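You operate a simulated robot arm through the tools that you are given. There is no shell and no other tool. Be economical: measure what you need, move in short steps, check, and stop when the job is done.

You run a simulated robot arm. Do the job below in one go: nothing can be reset, and whatever is moved stays where it is left.

Task
Take the eight hundred gram weight and leave it on top of the yellow level.

The check looks at the end state, three seconds after you hand in, the way a careful person would. Anything else that was tipped, shoved, dropped, spilled or broken makes it a failure.

Robot
A 6-joint arm with a two-finger parallel gripper, fixed in place. Base frame: the origin is at the foot of the arm, x ahead of it, y to its left, z up; the work surface is at about z = 0. Lengths are in mm, angles in rad, forces in N, time in s.
With the tool pointing down near the work surface it reaches from about 160 to 420 mm from the base axis. Its first joint turns from -1.152 to 1.152 rad. Payload 1.57 kg.
The TCP is the grasp point between the finger pads, 30 mm short of the fingertips. In the tool frame z runs along the fingers and y along their closing line. Largest opening 80 mm; finger width 17, thickness 12; the body of the gripper, 40 by 82 mm, starts 80 mm behind the TCP.
Orientation is that of the tool frame in the base frame, as a unit quaternion [x, y, z, w]. With the fingers straight down and closing along the base's y, the tool's x points along the base's -x, its y along +y and its z along -z.

Tools
- The arm moves only by the tool send_rows. Its argument "deltas" is a list of rows, each a list of 3 entries, a list of its own where there are three numbers: the shift along the tool's x, y, z in units of 50 mm (1.0 is 50 mm), then the turn, a rotation vector about the tool's x, y, z in units of 6 degrees (1.0 is 6 degrees), then the opening in per cent of the stroke, from 0 (shut) to 100 (fully open). In form: [[[tx, ty, tz], [rx, ry, rz], jaw], ...]. A call has 1 to 8 rows; each row shifts and turns the commanded pose from where the row before left it, along the tool's axes as they then stand. A call with a number of a shift or a turn outside -1 to 1 is refused whole. Each row takes 0.2 s and may step no farther than 50 mm and 0.15 rad from the row before; otherwise, or with a gripper value out of range, the whole call is refused. A pose out of reach is approached as far as the arm can. The call stops where the force on the tool passes 40 N (or 10 N more than at its start, if that is more) or the arm is blocked; 0.2 s more then pass. The fingers move at their own pace (about 153 mm/s each) and stop on an object; they squeeze with about 30 N. The grip force told is the motor's: it shows also when the fingers shut on nothing. Time passes only in rows, and 0.2 s behind the last, so rows that do not move let the fingers close. It gives the time, the measured TCP pose, the force on the tool (base axes), the opening and the grip force at its end, in the units of the frame above (readings bear some noise).
- Cameras (640 x 400 px; columns grow to the right, rows downward): "scene" is fixed at [46.6, -336.1, 405.1]; the picture's right is [0.80, -0.60, 0.00], its down [-0.45, -0.60, -0.66] and it looks along [0.40, 0.53, -0.75] (base axes); focal length 306 px, centre (320, 200). "wrist" rides on the gripper at [-32, 0, -78] in the tool frame; the picture's right is [0.00, -1.00, 0.00], its down [0.97, 0.00, -0.24] and it looks along [0.24, 0.00, 0.97] (tool axes); focal length 218 px, centre (320, 200).
- camera(camera): a new picture of that camera. No time passes.
- pixel_to_xyz(camera, pixels): for up to 12 pixels [column, row] of the newest picture of that camera ("zoom" is the newest enlarged one), the place [x, y, z] in the base frame of the surface seen there, good to about 3 mm. No time passes.
- zoom(camera, box): a new picture of the part [left, top, right, bottom] of that camera's present view, enlarged. No time passes.
- job_done(): hands the job in; it is judged then, once.

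Keep the steps short. Do not move on a guess: measure, check each grasp and each placing, and mend mistakes. In all there are 60 turns and 26 pictures (those below and enlarged ones count). Leave the gripper open and the arm clear of the work at the hand-in unless told otherwise, and finish with a single line.

The tools are called after "Call:" as name(argument=value, ...) on one line, values as JSON. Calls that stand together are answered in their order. send_rows: Moves the arm, as the interface text tells. Its arguments: {"type":"object","properties":{"deltas":{"type":"array","items":{"type":"array"}}},"required":["deltas"]} The other tools are called the same way: camera (camera) takes a picture; pixel_to_xyz (camera, pixels) gives the place of the surface under pixels of a picture; zoom (camera, box) takes an enlarged picture of a part of a camera's view; job_done () hands the job in.

At the start:

```text
time: 0.0
ee_pos: [186.7, -234.8, 206.5]
orientation: [-0.001, 1.0, 0.0, 0.0]
ft_force: [0.8, -0.8, -0.5]
gripper_width: 80.0
grasp_force: 0.0
```

scene: 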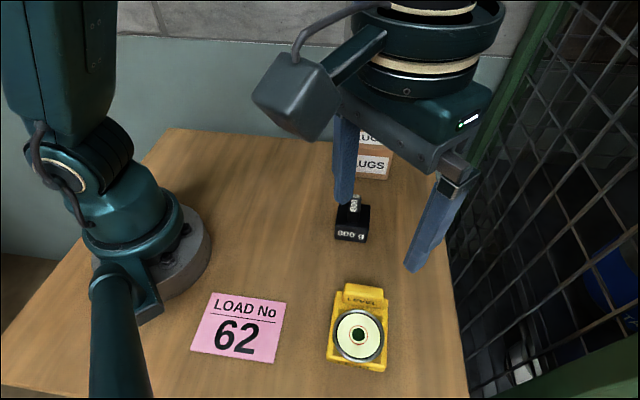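
wrist: 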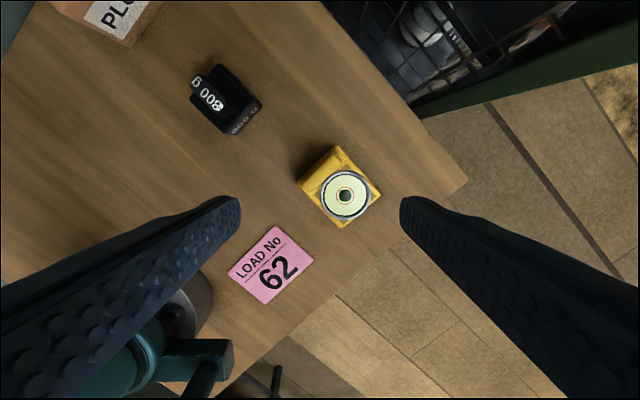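

I see the black 800 g weight near scene (351,225) and the yellow level near (358,330). I'll enlarge both views to measure them.

Call:
zoom(camera="scene", box=[280, 170, 440, 270])

Call:
zoom(camera="wrist", box=[170, 40, 410, 240])

Call:
pixel_to_xyz(camera="scene", pixels=[[354, 198], [354, 210], [338, 206], [369, 208], [336, 236], [366, 241], [360, 335], [346, 286], [385, 290], [329, 362], [385, 370], [365, 300]])

Call:
pixel_to_xyz(camera="wrist", pixels=[[211, 97], [219, 66], [262, 100], [231, 136], [191, 98], [195, 75], [221, 107], [345, 195], [337, 146], [381, 190], [342, 227], [299, 184]])

```text
4.00 times, centred on (360, 220) of scene
```

zoom: 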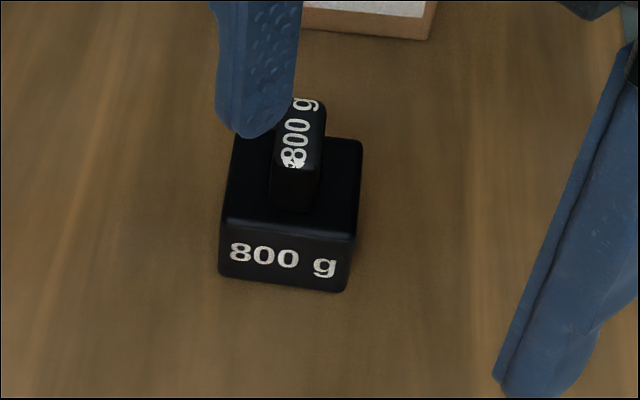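

```text
2.00 times, centred on (290, 140) of wrist
```

zoom: 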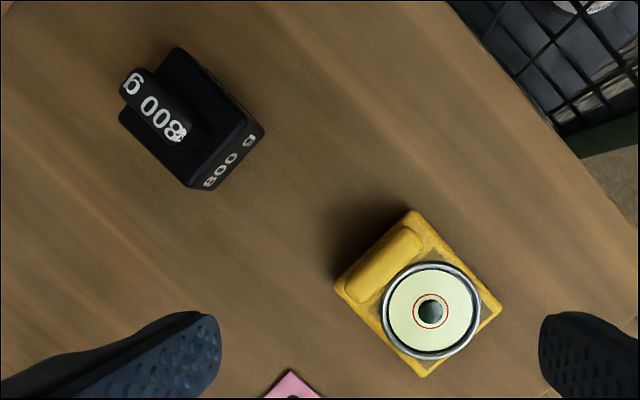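

```text
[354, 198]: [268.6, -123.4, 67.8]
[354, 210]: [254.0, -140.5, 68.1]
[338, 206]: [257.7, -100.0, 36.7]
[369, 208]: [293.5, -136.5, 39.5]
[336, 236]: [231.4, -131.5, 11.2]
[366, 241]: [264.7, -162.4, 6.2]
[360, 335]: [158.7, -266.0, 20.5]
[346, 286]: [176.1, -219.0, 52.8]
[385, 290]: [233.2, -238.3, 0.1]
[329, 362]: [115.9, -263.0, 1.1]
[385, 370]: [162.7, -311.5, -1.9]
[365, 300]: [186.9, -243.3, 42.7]
```

```text
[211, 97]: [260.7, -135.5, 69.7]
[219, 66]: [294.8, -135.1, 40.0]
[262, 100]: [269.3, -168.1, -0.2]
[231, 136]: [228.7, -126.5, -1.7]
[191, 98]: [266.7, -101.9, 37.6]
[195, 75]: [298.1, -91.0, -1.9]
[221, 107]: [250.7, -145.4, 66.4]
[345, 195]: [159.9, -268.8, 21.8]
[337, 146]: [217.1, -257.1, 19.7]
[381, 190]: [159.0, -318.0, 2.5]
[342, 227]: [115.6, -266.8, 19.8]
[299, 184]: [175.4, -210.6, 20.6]
```

The weight has a handle at about z = 68. The level has a round dial at z ≈ 21 and a raised part beside it. Next I'll enlarge the level and measure its relief.

Call:
zoom(camera="scene", box=[296, 275, 424, 380])

```text
3.81 times, centred on (360, 328) of scene
```

zoom: 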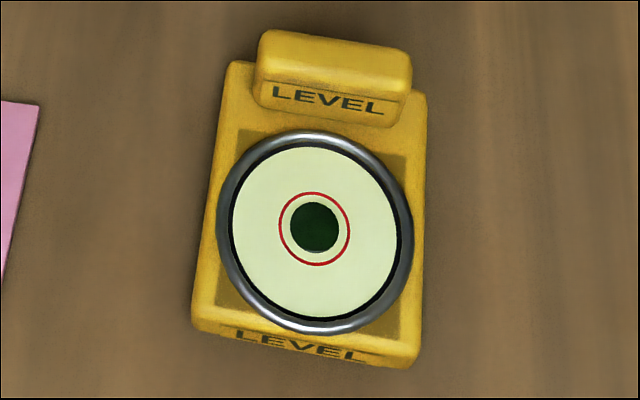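

Call:
pixel_to_xyz(camera="zoom", pixels=[[268, 36], [405, 60], [258, 70], [400, 92], [335, 62], [236, 70], [202, 318], [415, 350], [420, 110], [314, 228], [225, 220], [405, 245]])

Call:
pixel_to_xyz(camera="zoom", pixels=[[318, 140], [308, 325], [250, 290], [395, 290], [370, 160], [262, 155], [320, 123], [310, 310], [240, 120], [415, 150], [212, 300], [405, 320]])

```text
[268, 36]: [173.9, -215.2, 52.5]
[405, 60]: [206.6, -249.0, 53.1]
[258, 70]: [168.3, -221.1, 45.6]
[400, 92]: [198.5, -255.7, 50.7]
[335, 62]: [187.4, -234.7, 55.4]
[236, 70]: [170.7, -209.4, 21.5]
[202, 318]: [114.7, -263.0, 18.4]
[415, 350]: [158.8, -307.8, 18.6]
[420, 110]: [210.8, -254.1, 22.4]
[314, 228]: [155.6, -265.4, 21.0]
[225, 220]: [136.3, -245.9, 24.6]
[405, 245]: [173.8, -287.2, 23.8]
```

```text
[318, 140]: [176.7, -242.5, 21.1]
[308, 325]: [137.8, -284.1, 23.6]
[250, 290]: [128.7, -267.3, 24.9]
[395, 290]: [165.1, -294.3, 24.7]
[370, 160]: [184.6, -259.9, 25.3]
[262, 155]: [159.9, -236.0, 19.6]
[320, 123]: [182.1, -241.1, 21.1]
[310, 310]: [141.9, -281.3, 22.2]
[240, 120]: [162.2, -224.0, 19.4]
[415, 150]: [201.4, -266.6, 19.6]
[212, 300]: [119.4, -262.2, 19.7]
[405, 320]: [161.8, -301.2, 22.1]
```

The dial centre is at about (156,-265), with its rim at z ≈ 24.5. The "LEVEL" hump rises to about z = 54, on the far side at +x+y. The weight is at about (262,-133) and turned roughly 45°. I'll move above it at the present height and start turning −24° about tool z, so the jaws close along (-0.7, 0.7).

Call:
send_rows(deltas=[[[-0.375, 0.51, 0], [0, 0, 0], 100], [[-0.375, 0.51, 0], [0, 0, 0], 100], [[-0.375, 0.51, 0], [0, 0, 0], 100], [[-0.375, 0.51, 0], [0, 0, 0], 100], [[0, 0, 0], [0, 0, -1], 100], [[0, 0, 0], [0, 0, -1], 100], [[0, 0, 0], [0, 0, -1], 100], [[0, 0, 0], [0, 0, -1], 100]])

Call:
camera(camera="wrist")

Call:
zoom(camera="scene", box=[280, 170, 440, 270])

```text
time: 1.8
ee_pos: [261.4, -132.2, 207.1]
orientation: [-0.208, 0.978, 0.0, 0.0]
ft_force: [-0.7, 0.0, -0.2]
gripper_width: 80.0
grasp_force: 0.1
```

```text
20 pictures are left
```

wrist: 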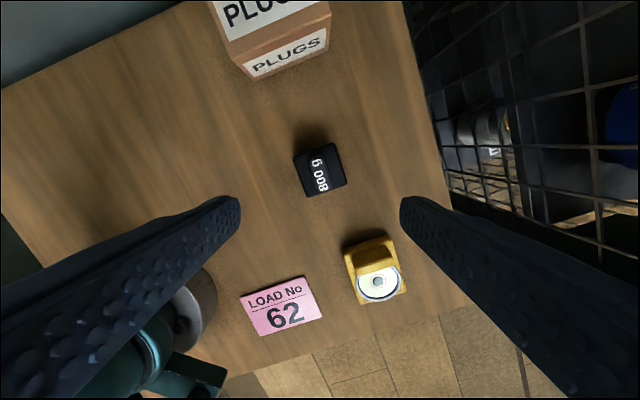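

```text
4.00 times, centred on (360, 220) of scene
```

zoom: 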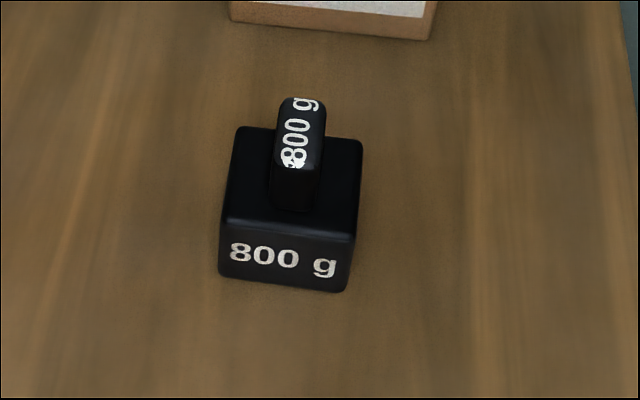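

The view of the weight is now clear. I'll measure its edges and the PLUGS box from both views.

Call:
pixel_to_xyz(camera="zoom", pixels=[[242, 132], [357, 145], [226, 213], [350, 233], [224, 270], [342, 288], [292, 222], [228, 175], [356, 190], [300, 105], [300, 160], [330, 36]])

Call:
zoom(camera="wrist", box=[270, 120, 370, 220])

Call:
pixel_to_xyz(camera="wrist", pixels=[[254, 80], [328, 48], [236, 42], [330, 15]])

```text
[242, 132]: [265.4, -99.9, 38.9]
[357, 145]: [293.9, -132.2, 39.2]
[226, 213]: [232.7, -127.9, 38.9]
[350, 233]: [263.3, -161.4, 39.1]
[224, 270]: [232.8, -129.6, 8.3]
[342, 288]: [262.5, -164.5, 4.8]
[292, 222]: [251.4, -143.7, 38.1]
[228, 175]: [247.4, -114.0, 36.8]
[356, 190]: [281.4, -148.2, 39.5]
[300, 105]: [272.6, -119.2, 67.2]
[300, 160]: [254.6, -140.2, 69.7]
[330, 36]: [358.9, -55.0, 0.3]
```

```text
4.00 times, centred on (320, 170) of wrist
```

zoom: 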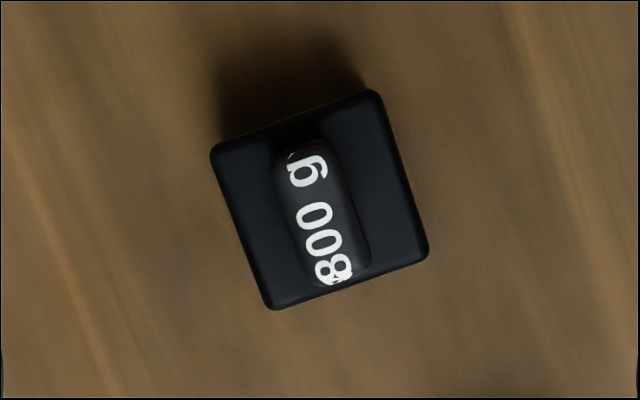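

```text
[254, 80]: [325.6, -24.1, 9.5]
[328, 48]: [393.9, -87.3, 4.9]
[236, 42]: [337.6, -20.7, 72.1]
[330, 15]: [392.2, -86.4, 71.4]
```

The weight is a 45 mm square block, 39 mm tall, centred at (263.8,-130.4) and turned about 43°. The PLUGS box is well clear of it. I'll turn a further −18.7°, centre on it and come down to z ≈ 110, which keeps the tips above the handle.

Call:
send_rows(deltas=[[[0, 0, 0], [0, 0, -1], 100], [[0, 0, 0], [0, 0, -1], 100], [[0, 0, 0], [0, 0, -1.0], 100], [[0, 0, 0], [0, 0, -0.12], 100], [[-0.06, 0, 0.64], [0, 0, 0], 100], [[0, 0, 0.65], [0, 0, 0], 100], [[0, 0, 0.65], [0, 0, 0], 100]])

Call:
camera(camera="wrist")

Call:
camera(camera="scene")

```text
time: 3.4
ee_pos: [264.7, -131.2, 110.2]
orientation: [-0.364, 0.931, -0.001, 0.001]
ft_force: [-0.6, -0.2, -0.3]
gripper_width: 80.1
grasp_force: 0.0
```

```text
17 pictures are left
```

wrist: 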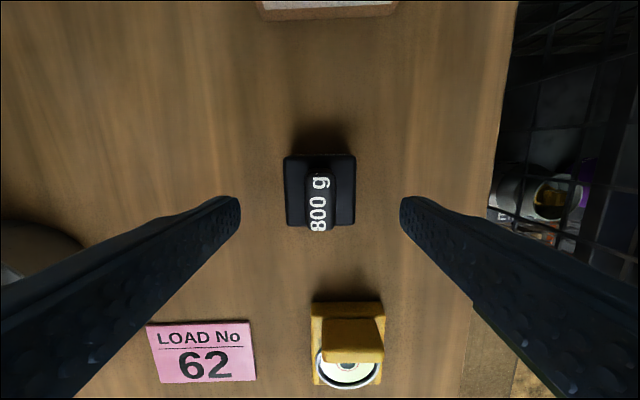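

```text
16 pictures are left
```

scene: 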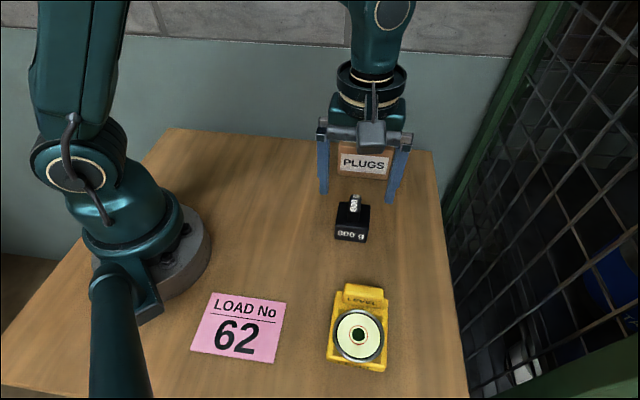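

The weight sits squarely between the fingers, at wrist (320,190). I'll go straight down 74 mm to z ≈ 36 with the jaws open.

Call:
send_rows(deltas=[[[0, 0, 0.4], [0, 0, 0], 100], [[0, 0, 0.4], [0, 0, 0], 100], [[0, 0, 0.4], [0, 0, 0], 100], [[0, 0, 0.28], [0, 0, 0], 100]])

Call:
camera(camera="wrist")

```text
time: 4.4
ee_pos: [265.3, -131.6, 32.5]
orientation: [-0.364, 0.932, 0.0, 0.0]
ft_force: [-0.7, -0.1, -0.5]
gripper_width: 80.0
grasp_force: 0.0
```

```text
15 pictures are left
```

wrist: 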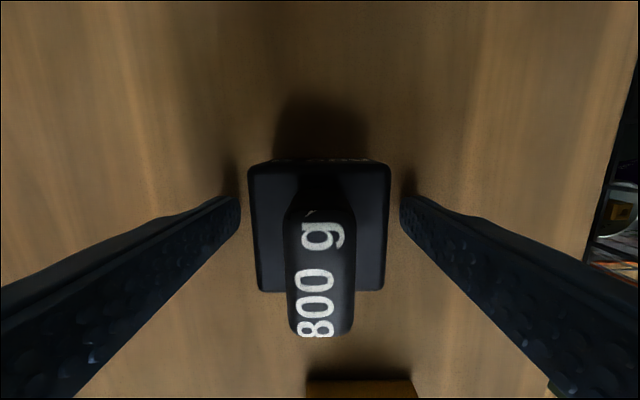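

The weight is centred, but z reads 32.5, a little lower than planned. I'll raise 3 mm and close.

Call:
send_rows(deltas=[[[0, 0, -0.06], [0, 0, 0], 100], [[0, 0, 0], [0, 0, 0], 50], [[0, 0, 0], [0, 0, 0], 30], [[0, 0, 0], [0, 0, 0], 30], [[0, 0, 0], [0, 0, 0], 30]])

```text
time: 5.6
ee_pos: [264.7, -131.0, 37.2]
orientation: [-0.364, 0.932, 0.0, 0.0]
ft_force: [1.1, -0.6, 0.1]
gripper_width: 51.2
grasp_force: 29.3
```

The jaws stopped at 51.2 mm with 29 N, so they hold the block. I'll lift slowly and check the grip.

Call:
send_rows(deltas=[[[0, 0, -0.1], [0, 0, 0], 30], [[0, 0, -0.2], [0, 0, 0], 30], [[0, 0, -0.3], [0, 0, 0], 30], [[0, 0, 0], [0, 0, 0], 30]])

Call:
zoom(camera="scene", box=[280, 140, 440, 260])

Call:
camera(camera="wrist")

```text
time: 6.6
ee_pos: [262.2, -131.3, 67.9]
orientation: [-0.364, 0.931, 0.0, 0.0]
ft_force: [-0.4, -0.3, -8.3]
gripper_width: 51.0
grasp_force: 29.6
```

```text
3.33 times, centred on (360, 200) of scene
```

zoom: 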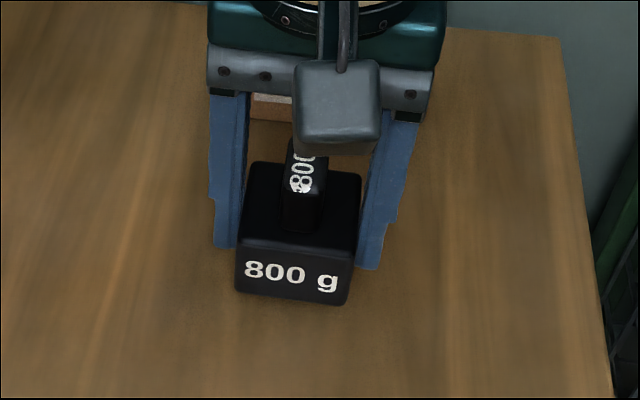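

```text
13 pictures are left
```

wrist: 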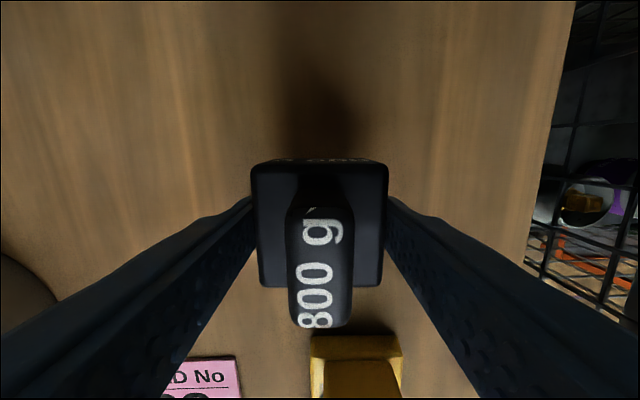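

Force reads −8.3 N in z, so the full 800 g is hanging level in the grip. I'll lift to z ≈ 133 first.

Call:
send_rows(deltas=[[[0, 0, -0.3], [0, 0, 0], 30], [[0, 0, -0.4], [0, 0, 0], 30], [[0, 0, -0.4], [0, 0, 0], 30], [[0, 0, -0.2], [0, 0, 0], 30], [[0, 0, 0], [0, 0, 0], 30]])

```text
time: 7.8
ee_pos: [262.3, -130.0, 133.7]
orientation: [-0.365, 0.931, 0.0, -0.001]
ft_force: [-0.5, 0.1, -7.8]
gripper_width: 51.2
grasp_force: 30.4
```

The grip is steady at z = 133.7, which puts the weight's bottom at about 97. The hump is at 54, so there is room to pass. I'll carry it level to above the dial, to about (155.5,-265.8).

Call:
send_rows(deltas=[[[0.3, -0.05, 0], [0, 0, 0], 30], [[0.5, -0.08, 0], [0, 0, 0], 30], [[0.55, -0.09, 0], [0, 0, 0], 30], [[0.55, -0.09, 0], [0, 0, 0], 30], [[0.55, -0.09, 0], [0, 0, 0], 30], [[0.5, -0.08, 0], [0, 0, 0], 30], [[0.46, -0.068, 0], [0, 0, 0], 30], [[0, 0, 0], [0, 0, 0], 30]])

Call:
camera(camera="scene")

Call:
camera(camera="wrist")

```text
time: 9.6
ee_pos: [158.9, -266.5, 133.2]
orientation: [-0.365, 0.931, 0.0, 0.0]
ft_force: [-0.9, 0.6, -7.3]
gripper_width: 51.4
grasp_force: 29.9
```

```text
12 pictures are left
```

scene: 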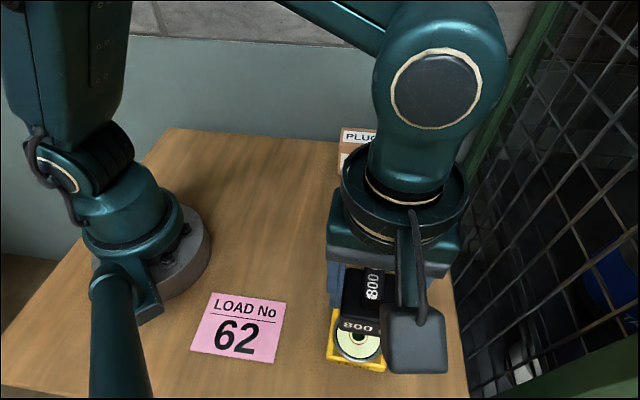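

```text
11 pictures are left
```

wrist: 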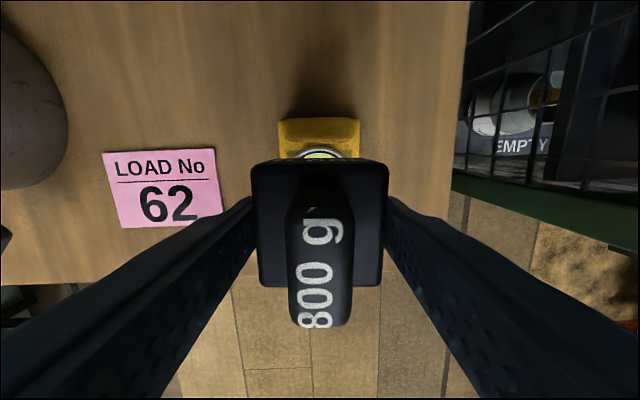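

The weight is over the dial, and in the wrist view the level is centred under it at column 319. I'll make a small correction of 2 mm in x and 1.5 mm in y, and come down to z ≈ 72, about 10 mm above contact.

Call:
send_rows(deltas=[[[0.04, 0.03, 0.2], [0, 0, 0], 30], [[0, 0, 0.35], [0, 0, 0], 30], [[0, 0, 0.35], [0, 0, 0], 30], [[0, 0, 0.3], [0, 0, 0], 30], [[0, 0, 0], [0, 0, 0], 30]])

Call:
zoom(camera="scene", box=[280, 250, 460, 390])

Call:
camera(camera="wrist")

```text
time: 10.8
ee_pos: [154.0, -266.3, 74.5]
orientation: [-0.364, 0.931, 0.0, 0.0]
ft_force: [-0.6, 1.1, -7.4]
gripper_width: 50.8
grasp_force: 30.1
```

```text
2.86 times, centred on (370, 320) of scene
```

zoom: 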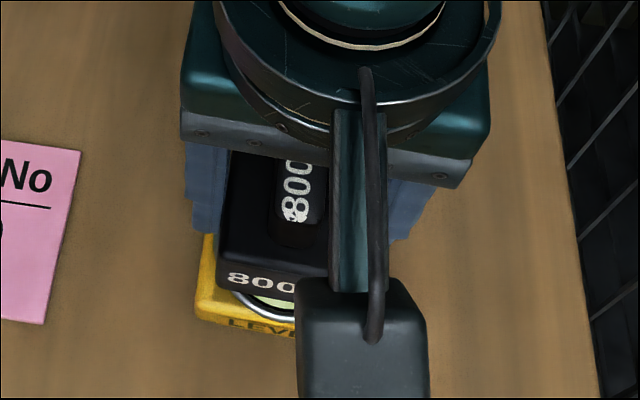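

```text
9 pictures are left
```

wrist: 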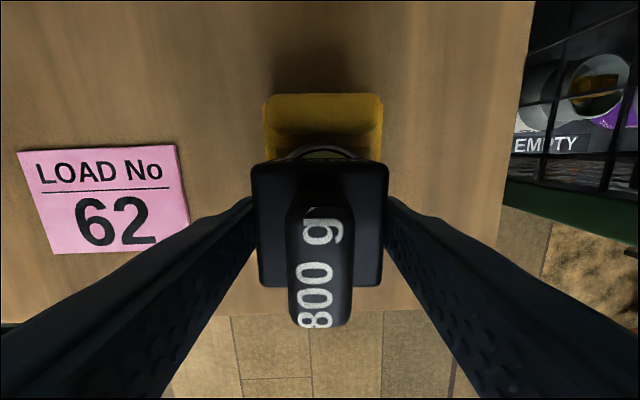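

The level runs across columns 262–384, so the weight is still centred, and it clears the hump. I'll come down 9 mm, then continue in 1.5 mm steps until the load transfers.

Call:
send_rows(deltas=[[[0, 0, 0.1], [0, 0, 0], 30], [[0, 0, 0.08], [0, 0, 0], 30], [[0, 0, 0], [0, 0, 0], 30]])

```text
time: 11.6
ee_pos: [154.3, -265.5, 63.3]
orientation: [-0.364, 0.931, 0.0, 0.0]
ft_force: [0.6, 0.5, -8.5]
gripper_width: 51.3
grasp_force: 30.1
```

Still hanging, with −8.5 N at z = 63.3. Next is a 1.5 mm step.

Call:
send_rows(deltas=[[[0, 0, 0.03], [0, 0, 0], 30], [[0, 0, 0], [0, 0, 0], 30]])

```text
time: 12.2
ee_pos: [154.1, -265.3, 63.8]
orientation: [-0.364, 0.931, 0.001, 0.0]
ft_force: [-0.2, 0.0, -7.8]
gripper_width: 51.2
grasp_force: 30.4
```

The weight is still off the dial (−7.8 N). Another 1 mm step.

Call:
send_rows(deltas=[[[0, 0, 0.02], [0, 0, 0], 30], [[0, 0, 0], [0, 0, 0], 30]])

```text
time: 12.8
ee_pos: [155.6, -266.7, 61.4]
orientation: [-0.364, 0.931, 0.0, 0.0]
ft_force: [-0.8, 0.0, -7.6]
gripper_width: 51.1
grasp_force: 29.9
```

Still −7.6 N. I'll step down another 1 mm.

Call:
send_rows(deltas=[[[0, 0, 0.02], [0, 0, 0], 30], [[0, 0, 0], [0, 0, 0], 30]])

```text
time: 13.4
ee_pos: [156.5, -266.2, 59.5]
orientation: [-0.364, 0.931, 0.001, 0.0]
ft_force: [-1.0, 0.0, -8.0]
gripper_width: 51.2
grasp_force: 30.2
```

Still hanging at −8.0 N. Another 1 mm step.

Call:
send_rows(deltas=[[[0, 0, 0.02], [0, 0, 0], 30], [[0, 0, 0], [0, 0, 0], 30]])

```text
time: 14.0
ee_pos: [154.3, -267.3, 59.5]
orientation: [-0.364, 0.931, 0.0, 0.0]
ft_force: [0.2, 0.2, -6.3]
gripper_width: 51.1
grasp_force: 30.2
```

The load has begun to drop (−6.3 N), which suggests first contact. I'll go 0.75 mm more.

Call:
send_rows(deltas=[[[0, 0, 0.015], [0, 0, 0], 30], [[0, 0, 0], [0, 0, 0], 30]])

```text
time: 14.6
ee_pos: [153.9, -267.5, 59.8]
orientation: [-0.364, 0.931, -0.001, 0.001]
ft_force: [0.3, -0.2, -7.8]
gripper_width: 51.4
grasp_force: 30.2
```

That dip was noise, as the force is back at −7.8 N. I'll step 1 mm more.

Call:
send_rows(deltas=[[[0, 0, 0.02], [0, 0, 0], 30], [[0, 0, 0], [0, 0, 0], 30]])

Call:
zoom(camera="scene", box=[320, 310, 400, 380])

```text
time: 15.2
ee_pos: [154.3, -267.3, 58.3]
orientation: [-0.364, 0.931, 0.001, 0.0]
ft_force: [-0.4, -0.5, -7.8]
gripper_width: 50.8
grasp_force: 30.0
```

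```text
5.71 times, centred on (360, 345) of scene
```

zoom: 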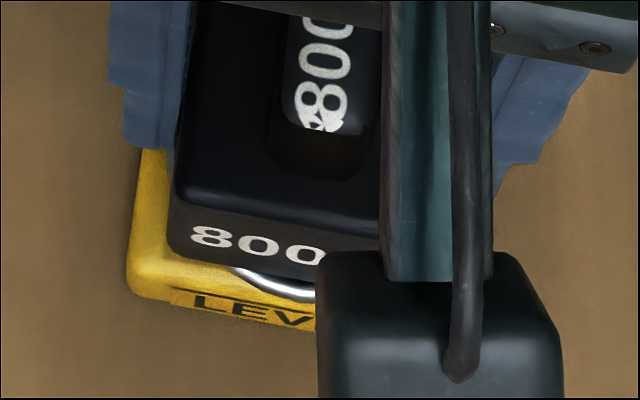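

In the picture the gap to the steel rim is nearly shut, but the load is still −7.8 N. I'll step 1 mm more.

Call:
send_rows(deltas=[[[0, 0, 0.02], [0, 0, 0], 30], [[0, 0, 0], [0, 0, 0], 30]])

```text
time: 15.8
ee_pos: [155.2, -267.2, 57.3]
orientation: [-0.364, 0.931, 0.0, 0.0]
ft_force: [-0.8, 4.3, 8.6]
gripper_width: 51.1
grasp_force: 30.3
```

Contact: the force swung from −7.8 to +8.6 N, so the weight is resting on the rim. I'll ease up about 0.4 mm and open the jaws.

Call:
send_rows(deltas=[[[0, 0, -0.008], [0, 0, 0], 30], [[0, 0, 0], [0, 0, 0], 66], [[0, 0, 0], [0, 0, 0], 80], [[0, 0, 0], [0, 0, 0], 95], [[0, 0, 0], [0, 0, 0], 95]])

Call:
camera(camera="wrist")

```text
time: 17.0
ee_pos: [155.3, -264.9, 57.4]
orientation: [-0.364, 0.931, 0.0, 0.0]
ft_force: [-0.8, 1.0, -0.4]
gripper_width: 76.1
grasp_force: 0.1
```

```text
7 pictures are left
```

wrist: 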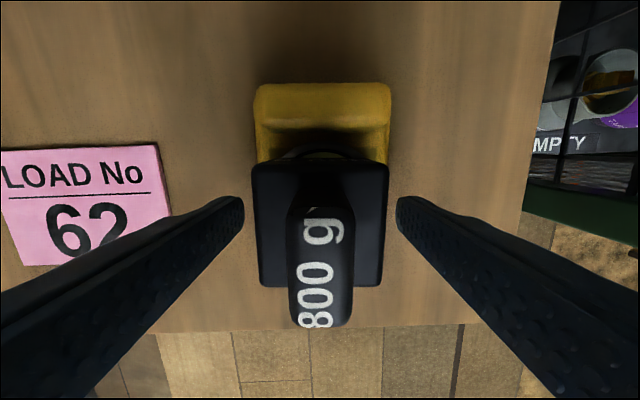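

The fingers are open and free, and the weight stands level. I'll rise straight up.

Call:
send_rows(deltas=[[[0, 0, -0.2], [0, 0, 0], 95], [[0, 0, -0.5], [0, 0, 0], 95], [[0, 0, -0.7], [0, 0, 0], 95], [[0, 0, -0.8], [0, 0, 0], 95], [[0, 0, -0.8], [0, 0, 0], 100]])

```text
time: 18.2
ee_pos: [155.5, -265.6, 209.1]
orientation: [-0.365, 0.931, 0.0, 0.0]
ft_force: [0.3, -0.3, 0.1]
gripper_width: 80.1
grasp_force: 0.1
```

Clear at z = 209. I'll move back toward +u, away from the work, and look.

Call:
send_rows(deltas=[[[-0.6, 0, 0], [0, 0, 0], 100], [[-0.6, 0.1, 0], [0, 0, 0], 100], [[-0.6, 0.1, 0], [0, 0, 0], 100], [[-0.6, 0.1, 0], [0, 0, 0], 100], [[-0.6, 0.1, 0], [0, 0, 0], 100], [[0, 0, 0], [0, 0, 0], 100]])

Call:
camera(camera="scene")

Call:
zoom(camera="scene", box=[296, 265, 424, 380])

```text
time: 19.6
ee_pos: [252.3, -148.2, 206.2]
orientation: [-0.364, 0.931, 0.0, -0.001]
ft_force: [-0.1, 0.4, -0.3]
gripper_width: 80.3
grasp_force: 0.2
```

```text
6 pictures are left
```

scene: 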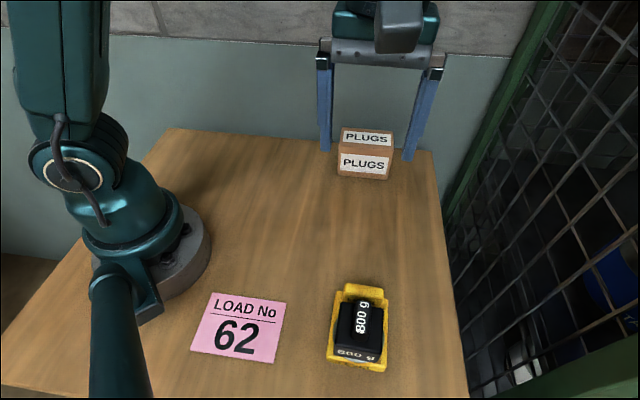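

```text
3.48 times, centred on (360, 322) of scene
```

zoom: 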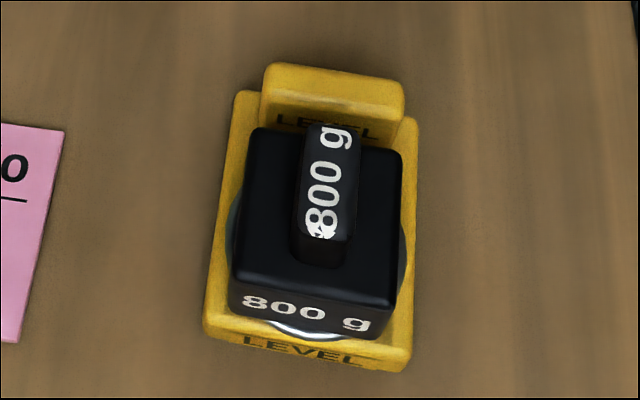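

The weight stands on the dial and the level hasn't moved. I'll check that the top face is level.

Call:
pixel_to_xyz(camera="zoom", pixels=[[262, 140], [395, 160], [245, 270], [385, 295], [334, 140], [322, 225], [215, 325], [400, 355]])

```text
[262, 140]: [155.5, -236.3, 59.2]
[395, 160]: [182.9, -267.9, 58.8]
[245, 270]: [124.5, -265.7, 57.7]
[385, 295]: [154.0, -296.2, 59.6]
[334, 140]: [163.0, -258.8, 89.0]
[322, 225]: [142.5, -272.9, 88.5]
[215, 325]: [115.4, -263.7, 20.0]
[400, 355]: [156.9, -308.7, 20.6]
```

The weight's top corners all read 58–60 mm, so it stands flat and centred on the dial. The level hasn't moved, and the arm is clear with the gripper open. I'm handing in.

Call:
job_done()

```text
The job is handed in.
```

The 800 g weight is standing flat on top of the yellow level, nothing else I could see was disturbed, and the job is handed in.
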